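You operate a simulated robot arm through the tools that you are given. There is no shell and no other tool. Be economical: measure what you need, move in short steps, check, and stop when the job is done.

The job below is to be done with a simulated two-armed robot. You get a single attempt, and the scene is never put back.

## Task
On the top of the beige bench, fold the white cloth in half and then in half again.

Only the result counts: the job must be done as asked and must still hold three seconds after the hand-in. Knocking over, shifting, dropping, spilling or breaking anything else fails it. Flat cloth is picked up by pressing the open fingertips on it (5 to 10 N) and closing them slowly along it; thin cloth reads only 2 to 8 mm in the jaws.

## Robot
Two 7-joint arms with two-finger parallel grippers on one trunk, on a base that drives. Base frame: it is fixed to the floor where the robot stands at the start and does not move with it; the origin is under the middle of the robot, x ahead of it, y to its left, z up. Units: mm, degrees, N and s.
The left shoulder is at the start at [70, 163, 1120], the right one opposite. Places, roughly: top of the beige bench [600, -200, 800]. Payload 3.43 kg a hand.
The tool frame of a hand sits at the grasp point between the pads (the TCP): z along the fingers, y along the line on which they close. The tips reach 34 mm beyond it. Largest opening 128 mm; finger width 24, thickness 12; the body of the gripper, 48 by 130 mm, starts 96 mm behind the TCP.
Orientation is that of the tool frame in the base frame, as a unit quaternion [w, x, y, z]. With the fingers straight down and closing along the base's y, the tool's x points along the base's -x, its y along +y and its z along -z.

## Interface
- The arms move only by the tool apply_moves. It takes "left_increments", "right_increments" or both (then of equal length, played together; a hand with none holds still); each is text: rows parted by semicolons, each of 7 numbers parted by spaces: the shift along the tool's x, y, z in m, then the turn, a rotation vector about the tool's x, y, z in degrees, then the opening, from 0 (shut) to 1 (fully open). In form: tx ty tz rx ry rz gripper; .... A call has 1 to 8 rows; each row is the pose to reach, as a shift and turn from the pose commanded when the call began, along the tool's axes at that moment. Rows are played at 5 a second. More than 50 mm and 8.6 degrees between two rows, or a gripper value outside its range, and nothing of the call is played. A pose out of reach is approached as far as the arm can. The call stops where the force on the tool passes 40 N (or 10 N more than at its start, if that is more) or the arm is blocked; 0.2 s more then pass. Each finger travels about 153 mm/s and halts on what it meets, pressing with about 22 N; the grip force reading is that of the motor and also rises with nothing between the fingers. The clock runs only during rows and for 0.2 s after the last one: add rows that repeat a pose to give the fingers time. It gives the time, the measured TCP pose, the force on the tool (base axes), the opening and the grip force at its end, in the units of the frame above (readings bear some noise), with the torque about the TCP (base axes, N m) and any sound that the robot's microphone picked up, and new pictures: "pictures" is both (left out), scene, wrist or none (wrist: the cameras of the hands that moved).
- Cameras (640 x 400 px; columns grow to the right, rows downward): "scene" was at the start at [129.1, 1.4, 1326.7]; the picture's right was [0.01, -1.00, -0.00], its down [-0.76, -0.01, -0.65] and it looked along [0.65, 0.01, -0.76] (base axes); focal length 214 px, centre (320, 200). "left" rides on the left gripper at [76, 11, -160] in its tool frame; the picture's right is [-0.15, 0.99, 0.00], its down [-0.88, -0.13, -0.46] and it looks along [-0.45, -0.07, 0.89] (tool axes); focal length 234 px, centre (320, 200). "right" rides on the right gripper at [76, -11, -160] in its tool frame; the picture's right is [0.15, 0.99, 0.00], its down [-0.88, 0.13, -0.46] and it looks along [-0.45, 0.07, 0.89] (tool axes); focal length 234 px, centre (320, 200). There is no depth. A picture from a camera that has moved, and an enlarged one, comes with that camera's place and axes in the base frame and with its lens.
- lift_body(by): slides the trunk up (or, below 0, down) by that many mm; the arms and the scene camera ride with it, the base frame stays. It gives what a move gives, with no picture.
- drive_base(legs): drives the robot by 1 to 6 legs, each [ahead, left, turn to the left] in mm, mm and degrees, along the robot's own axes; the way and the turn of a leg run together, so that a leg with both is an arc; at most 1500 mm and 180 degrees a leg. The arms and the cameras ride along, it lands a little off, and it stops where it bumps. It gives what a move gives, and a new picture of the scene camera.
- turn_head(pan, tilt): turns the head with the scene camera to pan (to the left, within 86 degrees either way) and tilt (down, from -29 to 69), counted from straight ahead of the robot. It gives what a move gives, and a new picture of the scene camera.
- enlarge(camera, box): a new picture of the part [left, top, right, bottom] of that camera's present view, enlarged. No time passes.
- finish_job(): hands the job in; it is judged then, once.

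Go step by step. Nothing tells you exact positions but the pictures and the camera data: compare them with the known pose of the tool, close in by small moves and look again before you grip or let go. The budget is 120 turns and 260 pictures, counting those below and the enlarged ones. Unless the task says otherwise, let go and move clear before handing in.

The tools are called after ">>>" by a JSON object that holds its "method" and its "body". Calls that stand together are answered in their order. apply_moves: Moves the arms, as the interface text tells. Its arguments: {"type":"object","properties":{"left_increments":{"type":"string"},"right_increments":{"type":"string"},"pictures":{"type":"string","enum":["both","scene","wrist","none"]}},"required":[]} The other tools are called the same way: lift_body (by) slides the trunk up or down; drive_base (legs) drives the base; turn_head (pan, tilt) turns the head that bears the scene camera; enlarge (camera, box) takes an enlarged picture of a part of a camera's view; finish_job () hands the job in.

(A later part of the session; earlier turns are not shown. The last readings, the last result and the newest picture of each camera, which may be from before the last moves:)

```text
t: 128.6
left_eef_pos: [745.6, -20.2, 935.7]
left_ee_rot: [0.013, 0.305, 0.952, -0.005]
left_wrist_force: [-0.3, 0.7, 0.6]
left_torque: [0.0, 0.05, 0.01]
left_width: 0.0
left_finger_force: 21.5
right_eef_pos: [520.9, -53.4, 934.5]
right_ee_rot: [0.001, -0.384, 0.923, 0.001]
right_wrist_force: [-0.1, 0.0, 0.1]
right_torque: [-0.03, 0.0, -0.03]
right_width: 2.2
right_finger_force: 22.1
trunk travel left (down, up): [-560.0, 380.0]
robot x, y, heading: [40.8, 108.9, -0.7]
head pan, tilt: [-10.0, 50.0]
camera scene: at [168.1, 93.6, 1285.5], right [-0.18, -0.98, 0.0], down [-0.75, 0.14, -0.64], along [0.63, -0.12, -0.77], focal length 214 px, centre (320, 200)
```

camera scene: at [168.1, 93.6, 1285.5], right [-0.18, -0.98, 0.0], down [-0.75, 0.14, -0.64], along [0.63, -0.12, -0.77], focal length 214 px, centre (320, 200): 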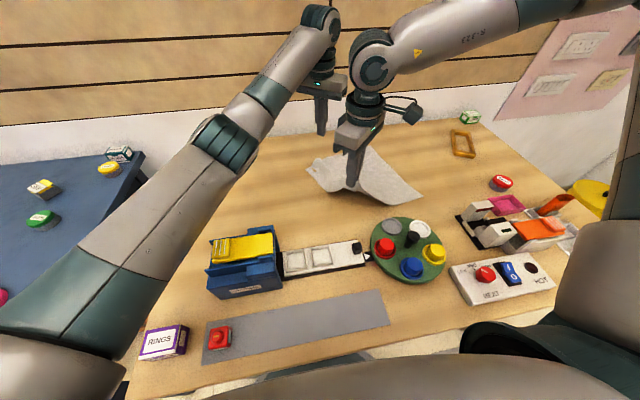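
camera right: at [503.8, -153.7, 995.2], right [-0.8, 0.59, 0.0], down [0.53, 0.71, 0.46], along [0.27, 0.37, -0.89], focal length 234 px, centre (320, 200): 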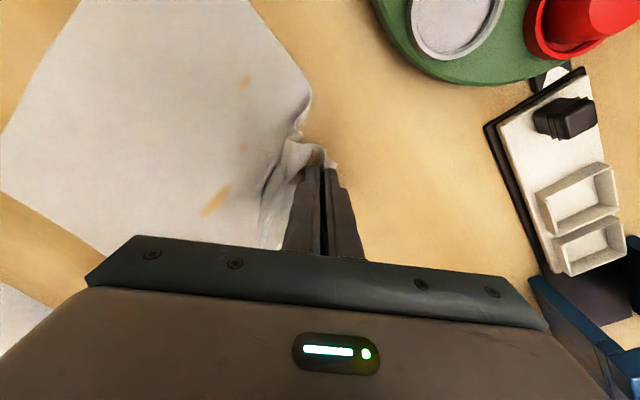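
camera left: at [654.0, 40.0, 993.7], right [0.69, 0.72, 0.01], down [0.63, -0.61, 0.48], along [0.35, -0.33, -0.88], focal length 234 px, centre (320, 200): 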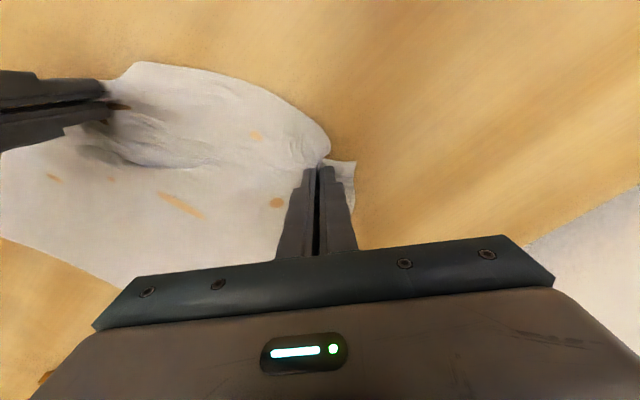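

The left hand lost its corner when I spread the hands. I lower the right hand with its corner still held, and look for the far corner with the left.

>>> {"method": "apply_moves", "body": {"right_increments": "0 0 0.03 0 0 0 0; 0.003 -0.003 0.06 0 0 0 0; 0.005 -0.005 0.085 0 0 0 0; 0.005 -0.005 0.088 0 0 0 0", "left_increments": "0 0 0 0 0 0 0.2; 0.01 -0.005 0.01 0 0 0 0.38; 0.01 -0.005 0.02 0 0 0 0.38; 0.01 -0.005 0.03 0 0 0 0.38", "pictures": "both"}}

```text
t: 129.6
left_eef_pos: [733.6, -17.8, 904.3]
left_ee_rot: [0.012, 0.305, 0.952, -0.004]
left_wrist_force: [-0.2, 0.3, -0.5]
left_torque: [0.01, 0.03, 0.04]
left_width: 49.0
left_finger_force: 0.0
right_eef_pos: [521.4, -60.9, 846.1]
right_ee_rot: [0.003, -0.384, 0.924, 0.001]
right_wrist_force: [-0.2, 0.5, 0.4]
right_torque: [0.0, -0.03, 0.04]
right_width: 2.3
right_finger_force: 22.1
trunk travel left (down, up): [-560.0, 380.0]
robot x, y, heading: [40.0, 107.5, -0.5]
head pan, tilt: [-10.0, 50.0]
camera scene: at [168.0, 93.8, 1285.6], right [-0.18, -0.98, 0.0], down [-0.75, 0.14, -0.64], along [0.63, -0.12, -0.77], focal length 214 px, centre (320, 200)
camera right: at [475.8, -120.9, 1005.9], right [-0.8, 0.59, 0.0], down [0.53, 0.71, 0.46], along [0.27, 0.37, -0.89], focal length 234 px, centre (320, 200)
camera left: at [674.8, 37.6, 1062.7], right [0.69, 0.72, 0.0], down [0.63, -0.61, 0.48], along [0.35, -0.33, -0.88], focal length 234 px, centre (320, 200)
```

scene: 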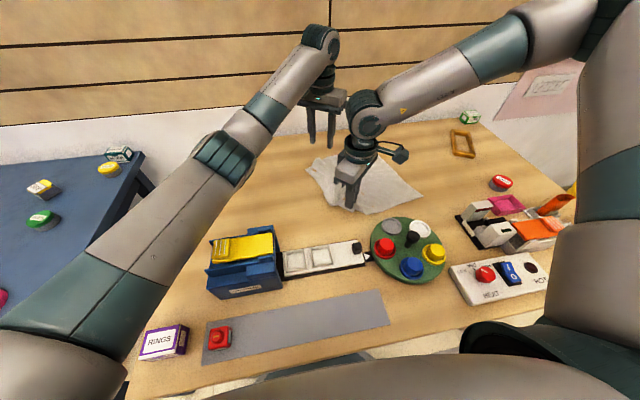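
right: 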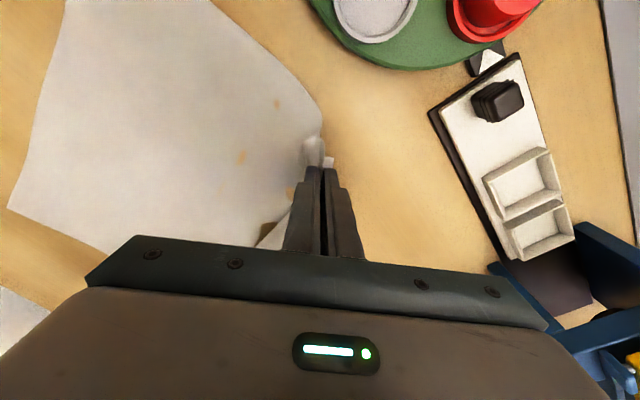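
left: 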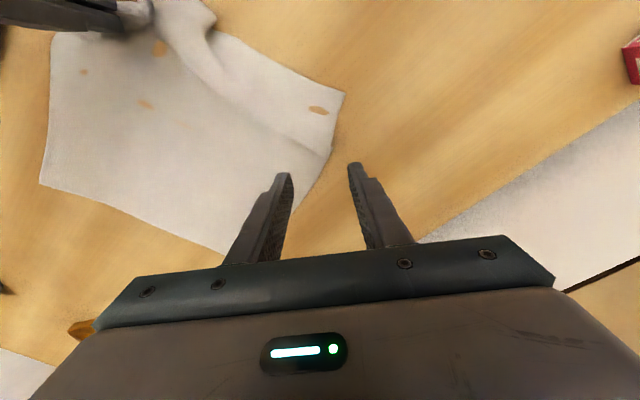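

The cloth is much flatter now. The far-left corner is at about (706, 42), so I re-aim the left hand about 30 mm inside it with a wide opening.

>>> {"method": "apply_moves", "body": {"left_increments": "0.02 0.002 0.01 0 0 -7 0.38; 0.046 0.0051 0.025 0 0 -14 0.38; 0.046 0.0051 0.045 0 0 -21 0.38; 0.046 0.0051 0.062 0 0 -22 0.38; 0.046 0.0051 0.067 0 0 -22 0.38; 0.046 0.0051 0.0688 0 0 -22 0.38; 0.046 0.0051 0.0688 0 0 -22 0.38", "pictures": "wrist"}}

```text
t: 131.2
left_eef_pos: [699.5, 11.6, 837.0]
left_ee_rot: [0.013, 0.118, 0.993, -0.006]
left_wrist_force: [0.6, 0.6, 8.9]
left_torque: [0.25, -0.01, -0.02]
left_width: 48.9
left_finger_force: 0.2
right_eef_pos: [520.8, -58.9, 847.6]
right_ee_rot: [0.002, -0.384, 0.923, 0.001]
right_wrist_force: [-0.3, -0.2, -0.3]
right_torque: [0.03, -0.04, 0.02]
right_width: 2.3
right_finger_force: 22.1
trunk travel left (down, up): [-560.0, 380.0]
robot x, y, heading: [43.8, 109.5, -0.8]
head pan, tilt: [-10.0, 50.0]
camera left: at [625.2, 42.7, 994.0], right [0.37, 0.93, -0.01], down [0.82, -0.32, 0.48], along [0.44, -0.18, -0.88], focal length 234 px, centre (320, 200)
```

left: 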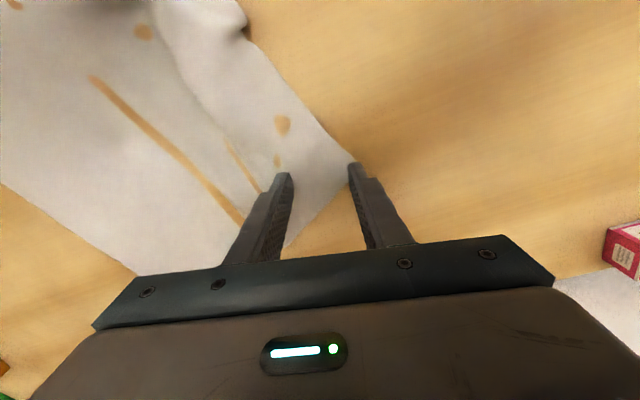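

Placement is right at the corner. I trim the tilt by half a degree and close slowly.

>>> {"method": "apply_moves", "body": {"left_increments": "0 0 0.0003 -0.6 0 0 0.38; 0 0 0.0003 -0.6 0 0 0.36; 0 0 0.0003 -0.6 0 0 0.335; 0 0 0.0003 -0.6 0 0 0.31; 0 0 0.0003 -0.6 0 0 0.285; 0 0 0.0003 -0.6 0 0 0.26; 0 0 0.0003 -0.6 0 0 0.235; 0 0 0.0003 -0.6 0 0 0.21", "pictures": "none"}}

>>> {"method": "apply_moves", "body": {"left_increments": "0 0 0 0 0 0 0.185; 0 0 0 0 0 0 0.16; 0 0 0 0 0 0 0.135; 0 0 0 0 0 0 0.11; 0 0 0 0 0 0 0.08; 0 0 0 0 0 0 0.05; 0 0 0 0 0 0 0.02; 0 0 0 0 0 0 0", "pictures": "wrist"}}

```text
t: 133.0
left_eef_pos: [699.2, 12.4, 835.0]
left_ee_rot: [0.013, 0.116, 0.993, -0.002]
left_wrist_force: [-0.2, 2.6, 17.7]
left_torque: [-0.18, 0.17, -0.04]
left_width: 25.3
left_finger_force: 0.1
right_eef_pos: [520.6, -59.3, 846.6]
right_ee_rot: [0.001, -0.384, 0.924, -0.001]
right_wrist_force: [-0.7, 0.6, 0.2]
right_torque: [0.03, -0.03, 0.01]
right_width: 2.6
right_finger_force: 22.4
trunk travel left (down, up): [-560.0, 380.0]
robot x, y, heading: [42.7, 108.3, -0.7]
head pan, tilt: [-10.0, 50.0]
```

```text
t: 134.8
left_eef_pos: [700.0, 11.4, 835.2]
left_ee_rot: [0.012, 0.117, 0.993, -0.001]
left_wrist_force: [-0.6, -1.0, 17.8]
left_torque: [-0.1, 0.18, -0.02]
left_width: 2.5
left_finger_force: 21.5
right_eef_pos: [520.7, -59.4, 846.4]
right_ee_rot: [0.002, -0.383, 0.924, 0.0]
right_wrist_force: [0.0, 0.9, 0.5]
right_torque: [-0.02, -0.02, 0.03]
right_width: 2.5
right_finger_force: 21.5
trunk travel left (down, up): [-560.0, 380.0]
robot x, y, heading: [38.5, 108.9, -0.9]
head pan, tilt: [-10.0, 50.0]
camera left: at [624.2, 40.8, 993.9], right [0.37, 0.93, 0.0], down [0.81, -0.33, 0.48], along [0.45, -0.17, -0.88], focal length 234 px, centre (320, 200)
```

left: 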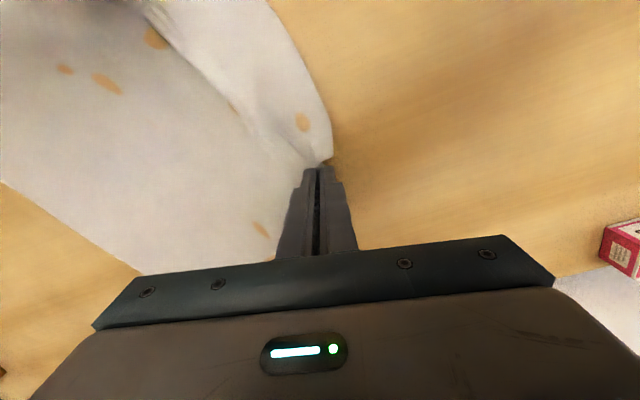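

Both corners are now held with shallow pinches (2.5 mm each). I lift both about 95 mm while moving a little right.

>>> {"method": "apply_moves", "body": {"left_increments": "0 0 -0.015 0 0 0 0; -0.004 -0.004 -0.035 0 0 0 0; -0.008 -0.009 -0.055 0 0 0 0; -0.012 -0.014 -0.075 0 0 0 0; -0.015 -0.02 -0.095 0 0 0 0; -0.015 -0.02 -0.095 0 0 0 0", "right_increments": "0 0 -0.01 0 0 0 0; 0 0 -0.025 0 0 0 0; 0 0 -0.045 0 0 0 0; 0 0 -0.065 0 0 0 0; 0 0 -0.085 0 0 0 0; 0 0 -0.085 0 0 0 0", "pictures": "none"}}

>>> {"method": "drive_base", "body": {"legs": [[0, -80, 0]]}}

>>> {"method": "enlarge", "body": {"camera": "scene", "box": [240, 90, 440, 220]}}

```text
t: 136.2
left_eef_pos: [709.8, -8.6, 930.6]
left_ee_rot: [0.012, 0.116, 0.993, -0.001]
left_wrist_force: [0.0, -0.3, 1.1]
left_torque: [-0.01, 0.02, 0.03]
left_width: 1.9
left_finger_force: 22.3
right_eef_pos: [523.7, -60.4, 931.3]
right_ee_rot: [0.001, -0.383, 0.924, 0.0]
right_wrist_force: [0.8, -0.7, 1.0]
right_torque: [-0.03, -0.01, -0.01]
right_width: 2.2
right_finger_force: 22.2
trunk travel left (down, up): [-560.0, 380.0]
robot x, y, heading: [39.6, 107.1, -0.4]
head pan, tilt: [-10.0, 50.0]
```

```text
t: 137.3
left_eef_pos: [707.8, -89.6, 930.1]
left_ee_rot: [0.013, 0.118, 0.993, 0.0]
left_wrist_force: [-0.5, 0.0, -0.6]
left_torque: [0.03, 0.0, 0.02]
left_width: 2.4
left_finger_force: 21.6
right_eef_pos: [522.3, -138.6, 931.1]
right_ee_rot: [0.002, -0.383, 0.924, 0.001]
right_wrist_force: [0.4, -0.7, -0.3]
right_torque: [0.04, 0.0, 0.02]
right_width: 2.6
right_finger_force: 21.7
trunk travel left (down, up): [-560.0, 380.0]
robot x, y, heading: [42.1, 32.0, -0.7]
head pan, tilt: [-10.0, 50.0]
camera scene: at [167.3, 13.3, 1285.5], right [-0.18, -0.98, 0.0], down [-0.75, 0.14, -0.64], along [0.63, -0.12, -0.77], focal length 214 px, centre (320, 200)
```

scene: 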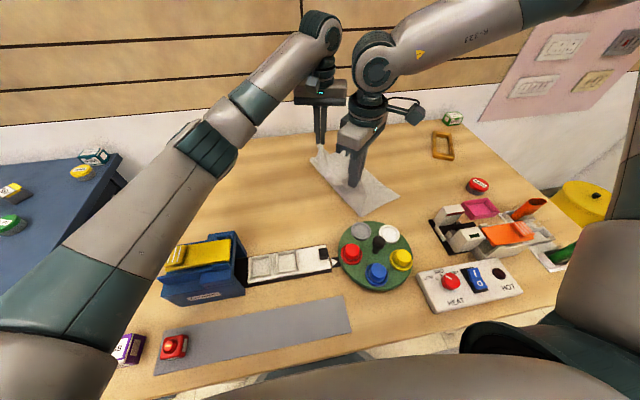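

```text
3.08 times, centred on (340, 155) of scene
camera zoom: at [167.3, 13.3, 1285.5], right [-0.18, -0.98, 0.0], down [-0.75, 0.14, -0.64], along [0.63, -0.12, -0.77], focal length 660 px, centre (258, 338)
```

zoom: 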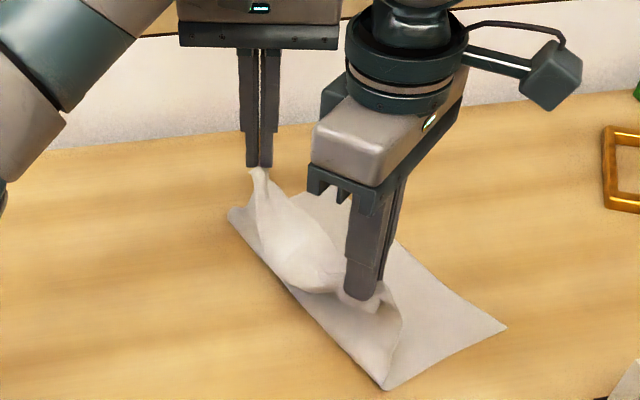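

The fold is forming cleanly along a line turned about 20 degrees with the cloth, and the lower half is 141 mm wide now. I pull back left once to lay the lower half slightly past the middle, spreading the hands a little.

>>> {"method": "drive_base", "body": {"legs": [[0, 74, 0]]}}

>>> {"method": "apply_moves", "body": {"left_increments": "-0.003 0.016 0.003 0 0 0 0; -0.006 0.032 0.006 0 0 0 0; -0.0093 0.0474 0.01 0 0 0 0; -0.0093 0.0474 0.01 0 0 0 0", "right_increments": "-0.0045 0.015 0.003 0 0 0 0; -0.009 0.03 0.006 0 0 0 0; -0.0135 0.0445 0.01 0 0 0 0; -0.0135 0.0445 0.01 0 0 0 0", "pictures": "scene"}}

>>> {"method": "enlarge", "body": {"camera": "scene", "box": [260, 90, 460, 220]}}

```text
t: 138.3
left_eef_pos: [709.0, -15.5, 930.9]
left_ee_rot: [0.012, 0.117, 0.993, -0.001]
left_wrist_force: [-0.4, 0.4, 0.2]
left_torque: [-0.01, 0.05, -0.01]
left_width: 2.2
left_finger_force: 22.1
right_eef_pos: [521.5, -65.8, 931.8]
right_ee_rot: [0.001, -0.383, 0.924, 0.001]
right_wrist_force: [-1.0, 0.3, 0.0]
right_torque: [-0.02, 0.02, 0.03]
right_width: 2.1
right_finger_force: 22.3
trunk travel left (down, up): [-560.0, 380.0]
robot x, y, heading: [43.2, 100.0, -0.6]
head pan, tilt: [-10.0, 50.0]
camera scene: at [168.0, 87.9, 1285.6], right [-0.18, -0.98, 0.0], down [-0.75, 0.14, -0.64], along [0.63, -0.12, -0.77], focal length 214 px, centre (320, 200)
```

scene: 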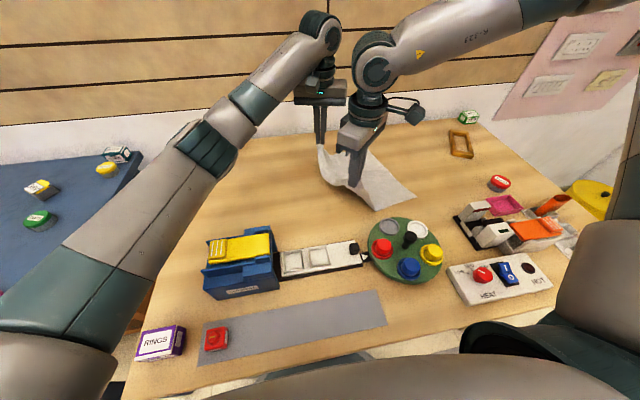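

```text
t: 139.3
left_eef_pos: [727.4, 28.7, 921.4]
left_ee_rot: [0.011, 0.118, 0.993, -0.001]
left_wrist_force: [-20.3, -4.8, 0.0]
left_torque: [-0.19, 0.75, -0.02]
left_width: 2.1
left_finger_force: 22.2
right_eef_pos: [499.9, -24.9, 920.4]
right_ee_rot: [0.004, -0.383, 0.924, 0.001]
right_wrist_force: [20.3, 4.3, -0.9]
right_torque: [0.17, -0.73, 0.03]
right_width: 2.3
right_finger_force: 21.9
trunk travel left (down, up): [-560.0, 380.0]
robot x, y, heading: [39.3, 99.9, -0.6]
head pan, tilt: [-10.0, 50.0]
camera scene: at [167.3, 86.8, 1285.6], right [-0.18, -0.98, 0.0], down [-0.75, 0.14, -0.64], along [0.63, -0.12, -0.77], focal length 214 px, centre (320, 200)
```

scene: 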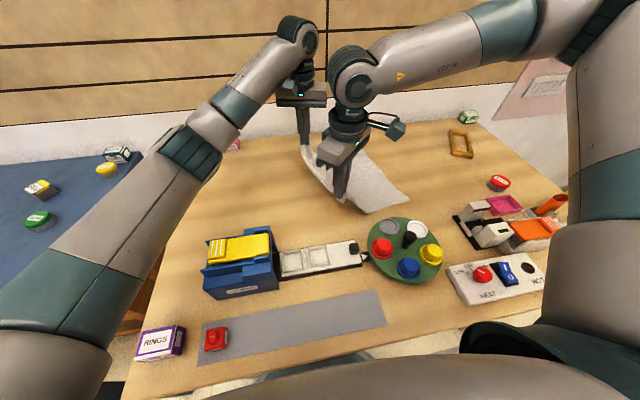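

```text
3.08 times, centred on (360, 155) of scene
camera zoom: at [167.3, 86.8, 1285.6], right [-0.18, -0.98, 0.0], down [-0.75, 0.14, -0.64], along [0.63, -0.12, -0.77], focal length 660 px, centre (197, 338)
```

zoom: 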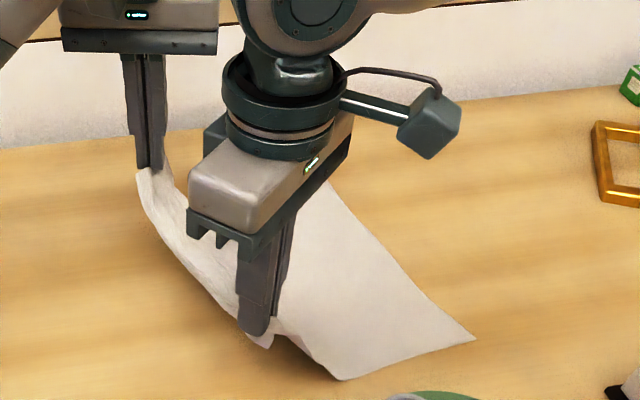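

The edge between the hands is taut, and the cloth's rotation is down to about 10 degrees. I first lower to lay the lower half past the middle, then rise along a computed path, drive, and swing over.

>>> {"method": "apply_moves", "body": {"left_increments": "0.0029 -0.0007 0.017 0 0 0 0; 0.0029 -0.0007 0.034 0 0 0 0; 0.0029 -0.0007 0.034 0 0 0 0; -0.001 -0.0099 0.024 0 0 0 0; -0.0057 -0.0209 0.014 0 0 0 0; -0.0096 -0.0302 0.007 0 0 0 0; -0.0135 -0.0393 0 0 0 0 0", "right_increments": "0 0 0.017 0 0 0 0; 0 0 0.034 0 0 0 0; 0 0 0.034 0 0 0 0; 0.0058 -0.0082 0.024 0 0 0 0; 0.0128 -0.0179 0.014 0 0 0 0; 0.0186 -0.0261 0.007 0 0 0 0; 0.0244 -0.0342 0 0 0 0 0", "pictures": "none"}}

>>> {"method": "drive_base", "body": {"legs": [[0, -50, 0]]}}

>>> {"method": "enlarge", "body": {"camera": "scene", "box": [250, 90, 450, 220]}}

```text
t: 140.9
left_eef_pos: [732.2, -15.0, 921.1]
left_ee_rot: [0.013, 0.116, 0.993, -0.001]
left_wrist_force: [-2.1, -0.8, -0.5]
left_torque: [0.0, 0.05, -0.01]
left_width: 2.1
left_finger_force: 22.1
right_eef_pos: [506.7, -67.8, 921.2]
right_ee_rot: [0.001, -0.384, 0.923, 0.001]
right_wrist_force: [1.1, 0.8, 1.4]
right_torque: [0.0, -0.08, -0.02]
right_width: 2.3
right_finger_force: 22.4
right hand out of reach, approached as far as the arm can: row 2, 3
trunk travel left (down, up): [-560.0, 380.0]
robot x, y, heading: [42.0, 103.1, -0.6]
head pan, tilt: [-10.0, 50.0]
```

```text
t: 141.9
left_eef_pos: [733.0, -63.8, 920.7]
left_ee_rot: [0.012, 0.117, 0.993, -0.001]
left_wrist_force: [-0.4, -0.6, -0.2]
left_torque: [0.07, 0.04, 0.03]
left_width: 2.1
left_finger_force: 22.3
right_eef_pos: [507.3, -117.5, 919.5]
right_ee_rot: [0.001, -0.383, 0.924, 0.001]
right_wrist_force: [1.4, 0.0, 0.6]
right_torque: [0.02, -0.03, -0.05]
right_width: 2.5
right_finger_force: 22.4
trunk travel left (down, up): [-560.0, 380.0]
robot x, y, heading: [39.2, 50.1, -0.5]
head pan, tilt: [-10.0, 50.0]
camera scene: at [167.4, 36.6, 1285.6], right [-0.18, -0.98, 0.0], down [-0.75, 0.14, -0.64], along [0.63, -0.12, -0.77], focal length 214 px, centre (320, 200)
```

scene: 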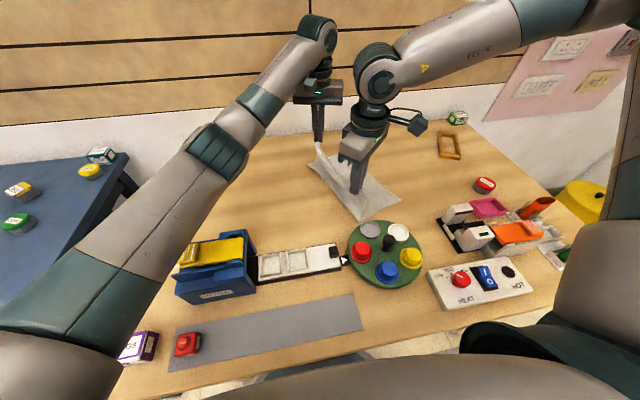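

```text
3.08 times, centred on (350, 155) of scene
camera zoom: at [167.4, 36.6, 1285.6], right [-0.18, -0.98, 0.0], down [-0.75, 0.14, -0.64], along [0.63, -0.12, -0.77], focal length 660 px, centre (228, 338)
```

zoom: 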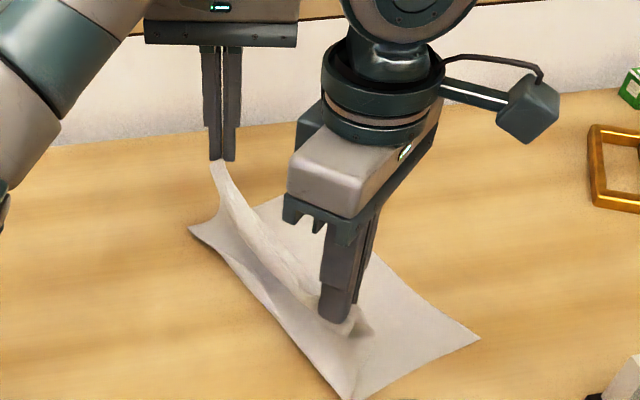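

The crease now lies with the lower half 154 mm wide, close to half. I swing the edge down to the right along the fold's own direction.

>>> {"method": "apply_moves", "body": {"left_increments": "-0.0061 -0.0102 0.005 0 0 0 0; -0.0123 -0.0205 0.013 0 0 0 0; -0.0184 -0.0307 0.025 0 0 0 0; -0.0246 -0.041 0.043 0 0 0 0; -0.0286 -0.0476 0.061 0 0 0 0; -0.0307 -0.0512 0.077 0 0 0 0; -0.0307 -0.0512 0.077 0 0 0 0", "right_increments": "0.0082 -0.017 -0.003 0 0 0 0; 0.0164 -0.0339 -0.001 0 0 0 0; 0.0247 -0.0509 0.01 0 0 0 0; 0.0329 -0.0678 0.034 0 0 0 0; 0.0382 -0.0789 0.06 0 0 0 0; 0.0411 -0.0848 0.076 0 0 0 0; 0.0411 -0.0848 0.076 0 0 0 0", "pictures": "wrist"}}

>>> {"method": "enlarge", "body": {"camera": "scene", "box": [250, 90, 450, 220]}}

```text
t: 143.5
left_eef_pos: [751.0, -122.8, 844.4]
left_ee_rot: [0.013, 0.117, 0.993, -0.002]
left_wrist_force: [0.4, -0.3, 6.3]
left_torque: [0.01, 0.07, -0.01]
left_width: 2.0
left_finger_force: 22.2
right_eef_pos: [537.0, -205.6, 846.3]
right_ee_rot: [0.003, -0.384, 0.923, -0.001]
right_wrist_force: [1.8, 1.5, 9.3]
right_torque: [0.12, -0.19, -0.01]
right_width: 2.3
right_finger_force: 21.7
trunk travel left (down, up): [-560.0, 380.0]
robot x, y, heading: [42.3, 50.3, -0.6]
head pan, tilt: [-10.0, 50.0]
camera right: at [490.5, -267.1, 1005.7], right [-0.8, 0.59, 0.0], down [0.53, 0.71, 0.46], along [0.27, 0.37, -0.89], focal length 234 px, centre (320, 200)
camera left: at [676.3, -93.1, 1003.4], right [0.37, 0.93, 0.0], down [0.81, -0.33, 0.48], along [0.45, -0.17, -0.88], focal length 234 px, centre (320, 200)
```

right: 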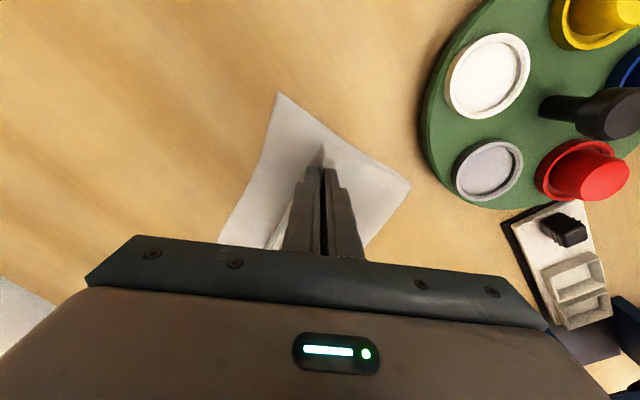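
left: 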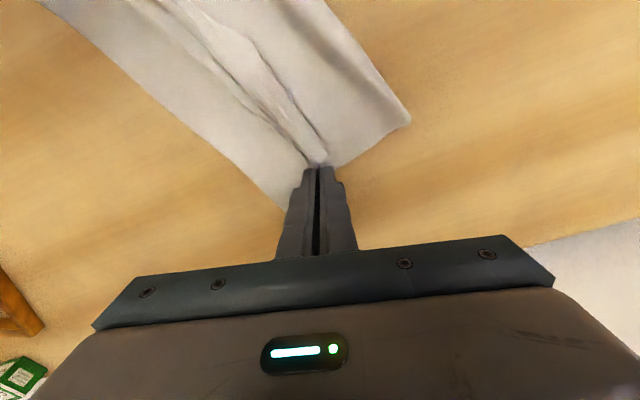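

```text
3.08 times, centred on (350, 155) of scene
camera zoom: at [166.3, 38.0, 1285.9], right [-0.18, -0.98, 0.0], down [-0.75, 0.14, -0.64], along [0.63, -0.12, -0.77], focal length 660 px, centre (228, 338)
```

zoom: 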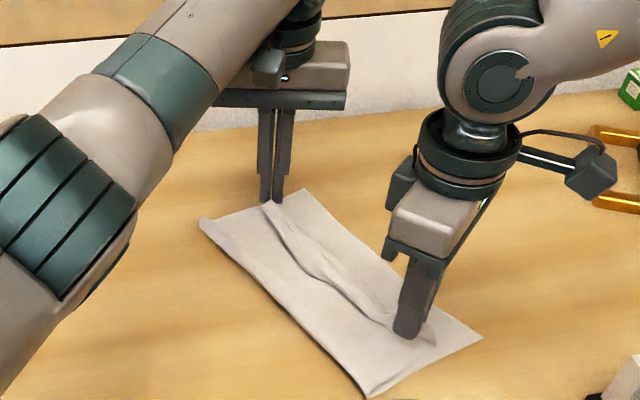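

The upper layer lies over the lower with the crease straight and about 138 mm from the right edge. I pull the upper edge about 35 mm further right so that the edges line up better, then release and lift away.

>>> {"method": "drive_base", "body": {"legs": [[0, -38, 0]]}}

>>> {"method": "apply_moves", "body": {"left_increments": "0 0 0.004 0 0 0 0; 0 0 0.004 0 0 0 0.1; 0 0 0.004 0 0 0 0.2; 0 0 0.0 0 0 0 0.3; 0 0 -0.02 0 0 0 0.3; 0 0 -0.06 0 0 0 0.3; 0 0.02 -0.1 0 0 0 0.3", "right_increments": "0 0 0.004 0 0 0 0; 0 0 0.004 0 0 0 0.1; 0 0 0.004 0 0 0 0.2; 0 0 0 0 0 0 0.3; 0 0 -0.02 0 0 0 0.3; 0 0 -0.06 0 0 0 0.3; 0.02 0 -0.1 0 0 0 0.3", "pictures": "none"}}

>>> {"method": "enlarge", "body": {"camera": "scene", "box": [250, 90, 450, 220]}}

```text
t: 144.3
left_eef_pos: [750.6, -160.4, 843.6]
left_ee_rot: [0.011, 0.117, 0.993, 0.0]
left_wrist_force: [-1.4, 0.6, 2.6]
left_torque: [0.07, 0.09, 0.03]
left_width: 2.1
left_finger_force: 21.5
right_eef_pos: [537.2, -244.5, 844.9]
right_ee_rot: [0.002, -0.383, 0.924, 0.001]
right_wrist_force: [1.5, 1.2, 0.9]
right_torque: [0.06, -0.07, -0.01]
right_width: 2.1
right_finger_force: 22.0
trunk travel left (down, up): [-560.0, 380.0]
robot x, y, heading: [38.4, 14.9, -0.5]
head pan, tilt: [-10.0, 50.0]
camera scene: at [166.9, -1.5, 1285.5], right [-0.18, -0.98, 0.0], down [-0.75, 0.14, -0.64], along [0.63, -0.12, -0.77], focal length 214 px, centre (320, 200)
```

scene: 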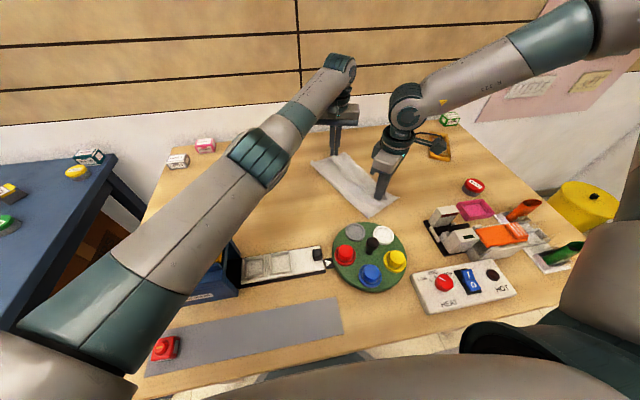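

```text
t: 145.9
left_eef_pos: [752.2, -140.6, 945.6]
left_ee_rot: [0.012, 0.117, 0.993, 0.0]
left_wrist_force: [-0.2, 0.7, 0.6]
left_torque: [0.01, -0.03, 0.02]
left_width: 38.4
left_finger_force: 0.0
right_eef_pos: [520.3, -259.9, 944.1]
right_ee_rot: [0.002, -0.384, 0.923, 0.001]
right_wrist_force: [-0.7, -0.6, 0.2]
right_torque: [-0.02, 0.0, -0.02]
right_width: 38.4
right_finger_force: 0.1
trunk travel left (down, up): [-560.0, 380.0]
robot x, y, heading: [42.9, 14.9, -0.5]
head pan, tilt: [-10.0, 50.0]
```

```text
3.08 times, centred on (350, 155) of scene
camera zoom: at [164.9, -1.1, 1285.7], right [-0.18, -0.98, 0.0], down [-0.75, 0.14, -0.64], along [0.63, -0.12, -0.77], focal length 660 px, centre (228, 338)
```

zoom: 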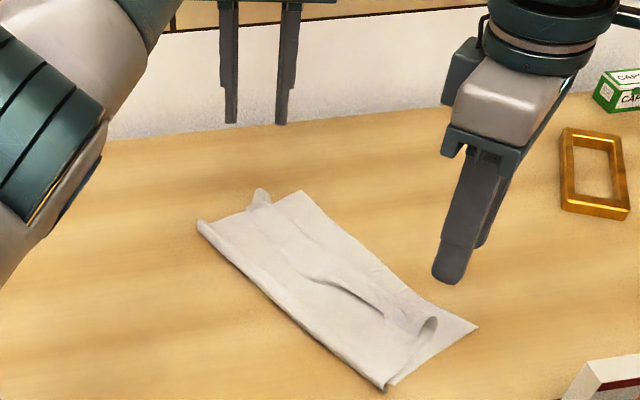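

The first fold lies well: a strip about 128 mm wide and 275 mm long, running from (505, -257) to (745, -135). Next I fold it across, far end onto near end, so both hands go above the two far corners with their bodies turned apart.

>>> {"method": "apply_moves", "body": {"left_increments": "0.01 0.007 0 0 0 8 0.38; 0.02 0.013 0 0 0 16 0.38; 0.03 0.02 0.01 0 0 24 0.38; 0.04 0.027 0.03 0 0 32 0.38; 0.0574 0.0336 0.045 0 0 40 0.38; 0.0574 0.0336 0.06 0 0 48 0.38; 0.0574 0.0336 0.06 0 0 48 0.38", "right_increments": "-0.038 -0.022 0 0 0 -5 0.38; -0.076 -0.044 0 0 0 -10 0.38; -0.114 -0.066 0.01 0 0 -15 0.38; -0.152 -0.088 0.025 0 0 -20 0.38; -0.185 -0.108 0.045 0 0 -25 0.38; -0.194 -0.1127 0.06 0 0 -25 0.38; -0.194 -0.1127 0.06 0 0 -25 0.38", "pictures": "wrist"}}

```text
t: 147.5
left_eef_pos: [705.6, -96.0, 882.8]
left_ee_rot: [0.011, 0.51, 0.86, 0.004]
left_wrist_force: [0.2, -0.2, -0.3]
left_torque: [-0.04, -0.01, -0.02]
left_width: 48.6
left_finger_force: 0.1
right_eef_pos: [594.9, -153.7, 864.8]
right_ee_rot: [0.021, -0.547, 0.837, -0.026]
right_wrist_force: [0.1, 0.3, 0.4]
right_torque: [0.01, 0.03, -0.01]
right_width: 48.6
right_finger_force: 0.1
right hand out of reach, approached as far as the arm can: row 2, 3, 4, 5, 6, 7
trunk travel left (down, up): [-560.0, 380.0]
robot x, y, heading: [41.9, 11.9, -0.8]
head pan, tilt: [-10.0, 50.0]
camera right: at [565.3, -224.1, 1024.9], right [-0.96, 0.26, -0.07], down [0.2, 0.87, 0.45], along [0.17, 0.42, -0.89], focal length 234 px, centre (320, 200)
camera left: at [676.6, -22.0, 1042.5], right [0.94, 0.34, 0.02], down [0.3, -0.83, 0.47], along [0.18, -0.43, -0.88], focal length 234 px, centre (320, 200)
```

right: 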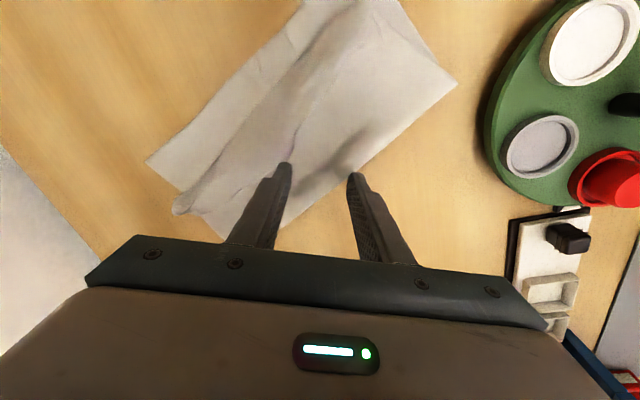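
left: 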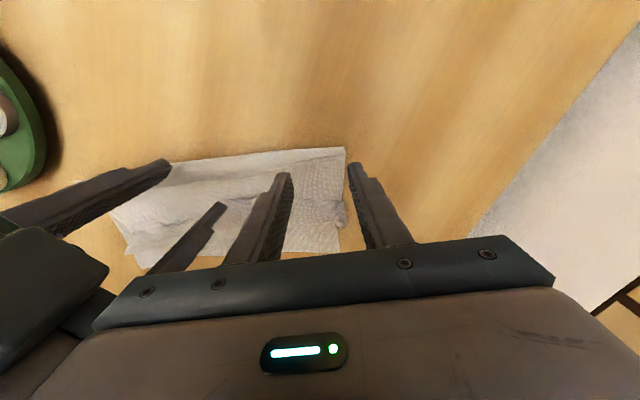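

The right arm cannot come in at that yaw. The left hand is well aligned with the strip, so I'll do this fold with the left hand alone at the middle of the far end, and move the right hand out of the way.

>>> {"method": "apply_moves", "body": {"left_increments": "0 0 0 0 0 0 0.38; 0 0 0 0 0 0 0.38; 0 0 0 0 0 0 0.38; -0.015 -0.003 0 0 0 0 0.38; -0.035 -0.007 0.01 0 0 0 0.38; -0.0526 -0.01 0.02 0 0 0 0.38; -0.0526 -0.01 0.035 0 0 0 0.38; -0.0526 -0.01 0.041 0 0 0 0.38", "right_increments": "0 0 -0.04 0 0 0 0.3; 0 0 -0.08 0 0 5 0.3; 0.04 0 -0.09 0 0 10 0.3; 0.08 0 -0.1 0 0 15 0.3; 0.12 0 -0.1 0 0 20 0.3; 0.16 0 -0.1 0 0 20 0.3; 0.16 0 -0.1 0 0 20 0.3; 0.16 0 -0.1 0 0 20 0.3", "pictures": "wrist"}}

```text
t: 149.3
left_eef_pos: [724.7, -146.5, 841.8]
left_ee_rot: [0.011, 0.51, 0.86, 0.005]
left_wrist_force: [-0.1, -0.8, 0.0]
left_torque: [0.05, -0.03, -0.02]
left_width: 48.8
left_finger_force: 0.1
right_eef_pos: [524.7, -300.0, 971.5]
right_ee_rot: [0.024, -0.394, 0.919, -0.022]
right_wrist_force: [0.0, 0.6, -0.2]
right_torque: [0.0, -0.02, 0.01]
right_width: 38.4
right_finger_force: 0.1
trunk travel left (down, up): [-560.0, 380.0]
robot x, y, heading: [40.9, 14.7, -0.6]
head pan, tilt: [-10.0, 50.0]
camera right: at [469.9, -358.2, 1129.3], right [-0.81, 0.58, -0.06], down [0.48, 0.74, 0.47], along [0.32, 0.35, -0.88], focal length 234 px, centre (320, 200)
camera left: at [694.0, -75.1, 1001.8], right [0.94, 0.35, 0.02], down [0.3, -0.83, 0.47], along [0.18, -0.43, -0.88], focal length 234 px, centre (320, 200)
```

right: 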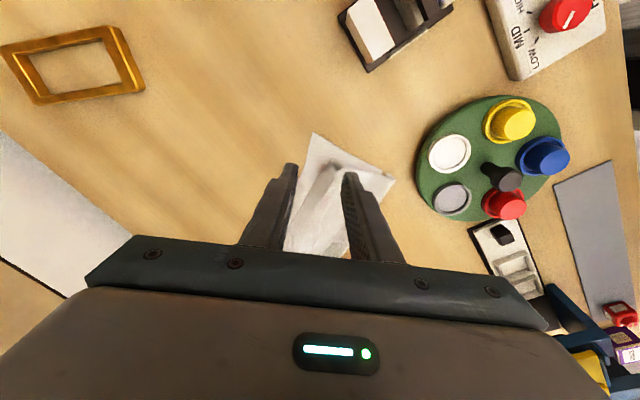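
left: 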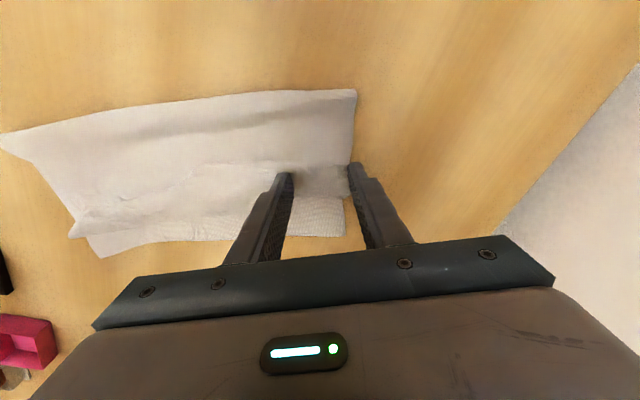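

The fingers straddle the far end at its middle. I nudge 6 mm inward and press.

>>> {"method": "apply_moves", "body": {"left_increments": "0 -0.006 0.002 0 0 0 0.38; 0 -0.006 0.004 0 0 0 0.38; 0 -0.006 0.0055 0 0 0 0.38; 0 -0.006 0.0063 0 0 0 0.38; 0 -0.006 0.0063 0 0 0 0.38", "pictures": "none"}}

```text
t: 150.5
left_eef_pos: [719.7, -148.4, 837.5]
left_ee_rot: [0.013, 0.51, 0.86, 0.003]
left_wrist_force: [0.9, -1.0, 12.3]
left_torque: [-0.16, 0.19, 0.0]
left_width: 48.7
left_finger_force: 0.0
right_eef_pos: [523.2, -299.2, 972.3]
right_ee_rot: [0.025, -0.393, 0.919, -0.022]
right_wrist_force: [-0.2, 0.1, -0.2]
right_torque: [-0.02, -0.02, -0.01]
right_width: 38.5
right_finger_force: 0.1
trunk travel left (down, up): [-560.0, 380.0]
robot x, y, heading: [39.7, 11.8, -0.5]
head pan, tilt: [-10.0, 50.0]
```

>>> {"method": "apply_moves", "body": {"left_increments": "0 0 0 0.2 0 0 0.355; 0 0 0 0.2 0 0 0.33; 0 0 0 0.2 0 0 0.305; 0 0 0 0.2 0 0 0.28; 0 0 0 0.2 0 0 0.255; 0 0 0 0.2 0 0 0.23; 0 0 0 0.2 0 0 0.205; 0 0 0 0.2 0 0 0.18", "pictures": "none"}}

>>> {"method": "apply_moves", "body": {"left_increments": "0 0 0 0 0 0 0.16; 0 0 0 0 0 0 0.14; 0 0 0 0 0 0 0.115; 0 0 0 0 0 0 0.09; 0 0 0 0 0 0 0.06; 0 0 0 0 0 0 0.03; 0 0 0 0 0 0 0; 0 0 0 0 0 0 0", "pictures": "wrist"}}

```text
t: 152.3
left_eef_pos: [718.0, -148.5, 836.3]
left_ee_rot: [0.012, 0.51, 0.86, 0.002]
left_wrist_force: [3.2, -1.3, 19.0]
left_torque: [-0.22, 0.14, 0.04]
left_width: 21.4
left_finger_force: 0.1
right_eef_pos: [523.4, -298.2, 971.4]
right_ee_rot: [0.026, -0.394, 0.919, -0.023]
right_wrist_force: [0.2, 0.3, 0.6]
right_torque: [0.02, 0.01, 0.0]
right_width: 38.5
right_finger_force: 0.0
trunk travel left (down, up): [-560.0, 380.0]
robot x, y, heading: [38.3, 13.2, -0.5]
head pan, tilt: [-10.0, 50.0]
```

```text
t: 154.1
left_eef_pos: [717.3, -148.4, 836.9]
left_ee_rot: [0.011, 0.51, 0.86, 0.002]
left_wrist_force: [0.9, -0.3, 19.0]
left_torque: [-0.17, 0.05, -0.02]
left_width: 2.8
left_finger_force: 21.9
right_eef_pos: [523.8, -298.1, 971.8]
right_ee_rot: [0.026, -0.393, 0.919, -0.022]
right_wrist_force: [-0.4, -0.1, -1.0]
right_torque: [0.0, 0.01, 0.01]
right_width: 38.4
right_finger_force: 0.0
trunk travel left (down, up): [-560.0, 380.0]
robot x, y, heading: [40.2, 10.9, -0.2]
head pan, tilt: [-10.0, 50.0]
camera left: at [688.6, -75.9, 995.6], right [0.94, 0.35, 0.02], down [0.3, -0.83, 0.47], along [0.18, -0.43, -0.88], focal length 234 px, centre (320, 200)
```

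left: 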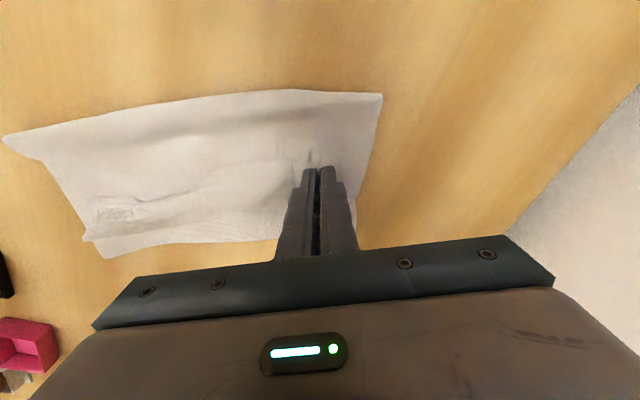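

The jaws read 2.8 mm. I lift a little to see whether both layers come up.

>>> {"method": "apply_moves", "body": {"left_increments": "0 0 -0.015 0 0 0 0; 0 -0.005 -0.03 0 0 0 0; 0 -0.01 -0.045 0 0 0 0; 0 -0.01 -0.045 0 0 0 0", "pictures": "wrist"}}

>>> {"method": "enlarge", "body": {"camera": "scene", "box": [270, 100, 430, 220]}}

```text
t: 155.1
left_eef_pos: [709.0, -154.2, 880.1]
left_ee_rot: [0.01, 0.511, 0.86, 0.002]
left_wrist_force: [-0.3, 0.9, 0.8]
left_torque: [0.0, 0.03, -0.01]
left_width: 2.5
left_finger_force: 22.1
right_eef_pos: [523.7, -298.8, 971.1]
right_ee_rot: [0.025, -0.394, 0.919, -0.022]
right_wrist_force: [0.0, -0.1, 0.1]
right_torque: [-0.02, -0.02, 0.0]
right_width: 38.3
right_finger_force: 0.1
trunk travel left (down, up): [-560.0, 380.0]
robot x, y, heading: [41.0, 13.8, -0.6]
head pan, tilt: [-10.0, 50.0]
camera left: at [680.2, -81.0, 1039.4], right [0.94, 0.35, 0.02], down [0.3, -0.83, 0.47], along [0.18, -0.43, -0.88], focal length 234 px, centre (320, 200)
```

left: 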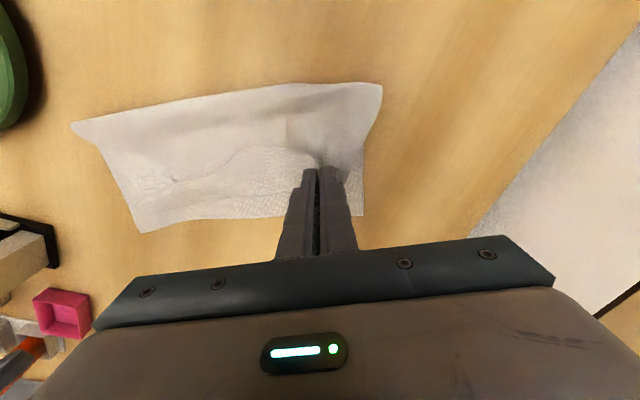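

```text
3.33 times, centred on (350, 160) of scene
camera zoom: at [167.0, -0.9, 1285.5], right [-0.18, -0.98, 0.0], down [-0.75, 0.14, -0.64], along [0.63, -0.12, -0.77], focal length 715 px, centre (220, 333)
```

zoom: 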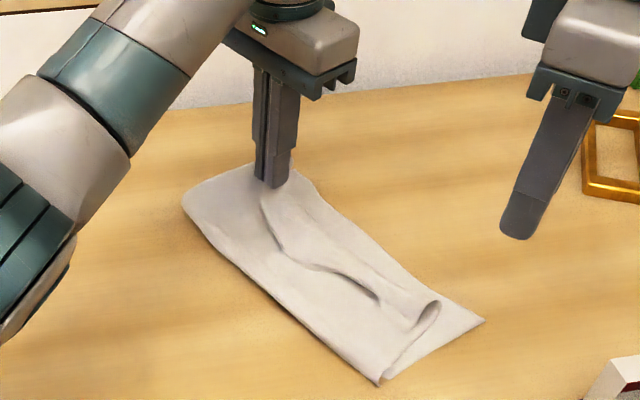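

Only the upper layer came up, and the left arm could not reach the near end anyway. I put it back down, release, move the left hand away and turn the right hand to take over with the same alignment.

>>> {"method": "apply_moves", "body": {"left_increments": "0 0.005 0.015 0 0 0 0; 0 0.01 0.03 0 0 0 0; 0 0.01 0.042 0 0 0 0; 0 0.01 0.042 0 0 0 0.2; 0 0.01 0.042 0 0 0 0.38; 0 0.01 0.02 0 0 0 0.38; 0 0.01 -0.02 0 0 0 0.38; 0.02 0.02 -0.06 0 0 0 0.38", "right_increments": "0 0 0 0 0 8 0.38; 0 0 0 0 0 16 0.38; 0 0 0 0 0 24 0.38; 0 0 0 0 0 32 0.38; 0 0 0 0 0 40 0.38; 0 0 0 0 0 48 0.38; 0 0 0 0 0 56 0.38; 0 0 0 0 0 64 0.38", "pictures": "none"}}

>>> {"method": "apply_moves", "body": {"left_increments": "0.04 0.01 -0.01 0 0 0 0.38; 0.08 0.02 -0.02 0 0 0 0.38; 0.12 0.03 -0.02 0 0 0 0.38; 0.16 0.04 -0.02 0 0 0 0.38; 0.2 0.05 -0.02 0 0 0 0.38; 0.2 0.05 -0.02 0 0 0 0.38", "right_increments": "0 0 0 0 0 8 0.38; 0 0 0 0 0 16 0.38; 0 0 0 0 0 24 0.38; 0 0 0 0 0 32 0.38; 0 0 0 0 0 40 0.38; 0 0 0 0 0 44 0.38", "pictures": "none"}}

>>> {"method": "enlarge", "body": {"camera": "scene", "box": [270, 100, 430, 220]}}

```text
t: 156.9
left_eef_pos: [715.7, -122.6, 940.2]
left_ee_rot: [0.01, 0.51, 0.86, 0.003]
left_wrist_force: [-0.3, 0.3, -0.3]
left_torque: [-0.06, 0.0, 0.0]
left_width: 48.8
left_finger_force: 0.1
right_eef_pos: [525.7, -295.6, 972.5]
right_ee_rot: [0.032, 0.155, 0.987, -0.006]
right_wrist_force: [-1.2, 0.8, 0.6]
right_torque: [-0.03, 0.0, -0.02]
right_width: 48.4
right_finger_force: 0.0
trunk travel left (down, up): [-560.0, 380.0]
robot x, y, heading: [38.6, 12.2, -0.7]
head pan, tilt: [-10.0, 50.0]
```

```text
t: 158.3
left_eef_pos: [665.9, 73.2, 956.0]
left_ee_rot: [0.009, 0.511, 0.86, 0.002]
left_wrist_force: [0.6, 0.6, 0.7]
left_torque: [-0.03, 0.0, 0.03]
left_width: 48.7
left_finger_force: 0.1
right_eef_pos: [526.3, -297.5, 971.2]
right_ee_rot: [0.032, 0.512, 0.858, 0.007]
right_wrist_force: [0.7, 0.5, -0.5]
right_torque: [0.01, 0.02, -0.01]
right_width: 48.8
right_finger_force: 0.0
trunk travel left (down, up): [-560.0, 380.0]
robot x, y, heading: [38.5, 12.1, -0.4]
head pan, tilt: [-10.0, 50.0]
```

```text
3.33 times, centred on (350, 160) of scene
camera zoom: at [167.3, -2.0, 1285.5], right [-0.18, -0.98, 0.0], down [-0.75, 0.14, -0.64], along [0.63, -0.12, -0.77], focal length 715 px, centre (220, 333)
```

zoom: 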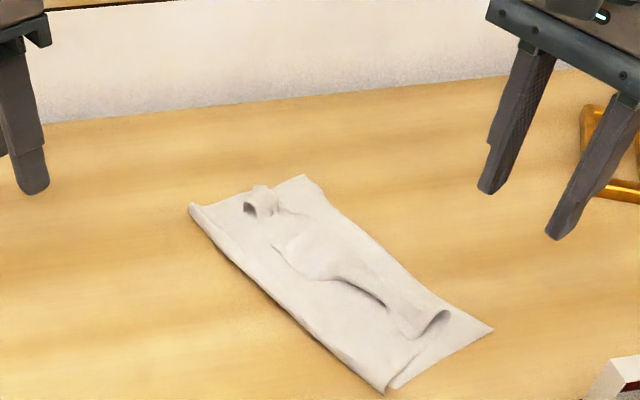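

I'll fold the layers one after the other, which gives the same stack: first the upper layer's far end, then the lower's. The right hand goes to the ridge at the middle of the far end.

>>> {"method": "apply_moves", "body": {"right_increments": "0.0065 0.04 0 0.5 0.5 0 0.38; 0.013 0.08 0 1 1 0 0.38; 0.0195 0.12 0.01 1.5 1.5 0 0.38; 0.026 0.16 0.025 2 2 0 0.38; 0.0325 0.2 0.045 2.5 2.7 0 0.38; 0.039 0.241 0.065 2.5 2.7 0 0.38; 0.039 0.241 0.1 2.5 2.7 0 0.38; 0.039 0.241 0.118 2.5 2.7 0 0.38", "pictures": "wrist"}}

```text
t: 160.1
left_eef_pos: [666.3, 74.3, 957.1]
left_ee_rot: [0.011, 0.51, 0.86, 0.003]
left_wrist_force: [-0.1, 0.0, 0.3]
left_torque: [0.03, -0.03, 0.03]
left_width: 48.6
left_finger_force: 0.1
right_eef_pos: [677.6, -204.2, 888.1]
right_ee_rot: [0.0, 0.512, 0.859, 0.002]
right_wrist_force: [0.0, -0.2, 0.2]
right_torque: [-0.01, 0.0, 0.01]
right_width: 48.4
right_finger_force: 0.0
right hand out of reach, approached as far as the arm can: row 5, 6, 7, 8
trunk travel left (down, up): [-560.0, 380.0]
robot x, y, heading: [40.1, 11.9, -0.6]
head pan, tilt: [-10.0, 50.0]
camera right: at [630.7, -140.7, 1049.5], right [0.8, 0.6, 0.0], down [0.53, -0.71, 0.46], along [0.28, -0.36, -0.89], focal length 234 px, centre (320, 200)
```

right: 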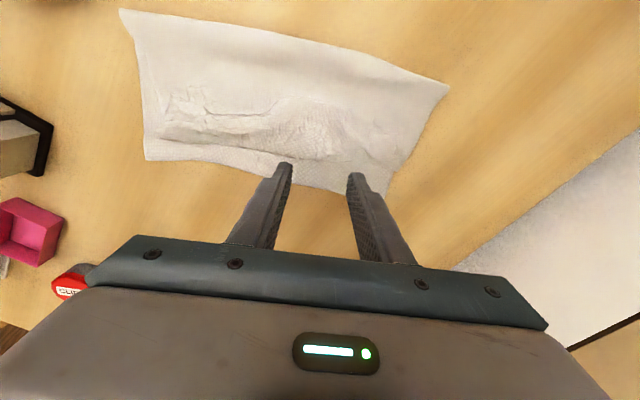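

A 60 mm drive to the left brings this arm into range.

>>> {"method": "drive_base", "body": {"legs": [[0, 62, 0]]}}

>>> {"method": "apply_moves", "body": {"right_increments": "-0.008 0.015 0 0 0 0 0.38; -0.016 0.03 0.01 0 0 0 0.38; -0.0235 0.035 0.025 0 0 0 0.38; -0.0235 0.035 0.038 0 0 0 0.38; -0.0235 0.035 0.044 0 0 0 0.38; -0.0235 0.035 0.044 0 0 0 0.38", "pictures": "wrist"}}

```text
t: 161.1
left_eef_pos: [666.7, 136.5, 955.1]
left_ee_rot: [0.01, 0.511, 0.86, 0.002]
left_wrist_force: [-1.2, -0.1, -0.2]
left_torque: [-0.01, -0.01, -0.01]
left_width: 48.9
left_finger_force: 0.1
right_eef_pos: [677.6, -138.5, 889.0]
right_ee_rot: [0.0, 0.512, 0.859, 0.001]
right_wrist_force: [0.5, -0.2, -0.6]
right_torque: [-0.05, 0.04, -0.01]
right_width: 48.5
right_finger_force: 0.0
trunk travel left (down, up): [-560.0, 380.0]
robot x, y, heading: [38.2, 73.7, -0.3]
head pan, tilt: [-10.0, 50.0]
camera scene: at [167.7, 62.5, 1285.6], right [-0.18, -0.98, 0.0], down [-0.75, 0.14, -0.64], along [0.63, -0.12, -0.77], focal length 214 px, centre (320, 200)
```

scene: 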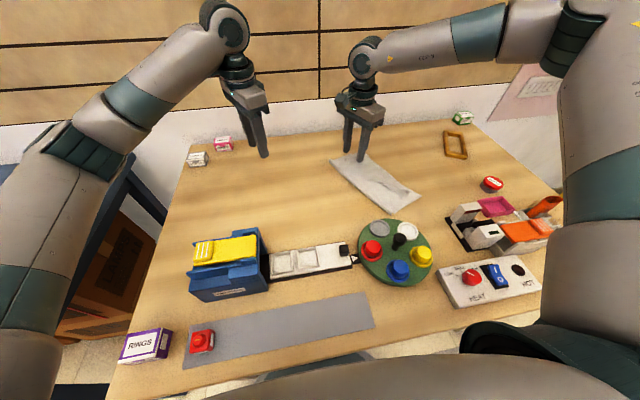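

```text
t: 162.5
left_eef_pos: [666.7, 135.6, 957.7]
left_ee_rot: [0.01, 0.511, 0.859, 0.002]
left_wrist_force: [-0.4, 0.1, -0.6]
left_torque: [-0.02, 0.01, 0.01]
left_width: 48.7
left_finger_force: 0.1
right_eef_pos: [694.9, -167.0, 862.3]
right_ee_rot: [0.001, 0.512, 0.859, 0.001]
right_wrist_force: [0.3, 0.0, 0.2]
right_torque: [-0.04, -0.01, -0.03]
right_width: 48.3
right_finger_force: 0.0
right hand out of reach, approached as far as the arm can: row 1, 2, 3, 4, 5, 6
trunk travel left (down, up): [-560.0, 380.0]
robot x, y, heading: [36.3, 75.9, -0.6]
head pan, tilt: [-10.0, 50.0]
camera right: at [647.5, -106.2, 1022.9], right [0.8, 0.6, 0.0], down [0.53, -0.71, 0.46], along [0.28, -0.36, -0.89], focal length 234 px, centre (320, 200)
```

right: 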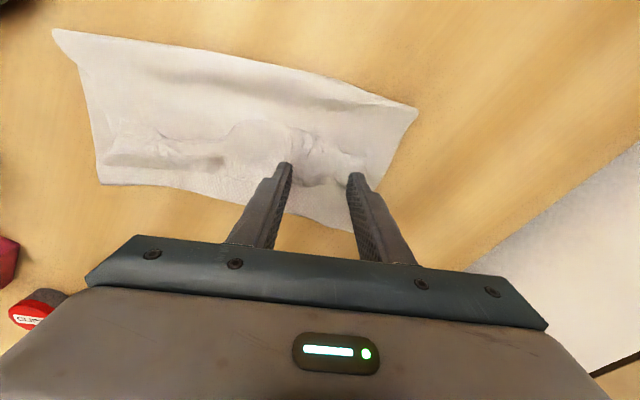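

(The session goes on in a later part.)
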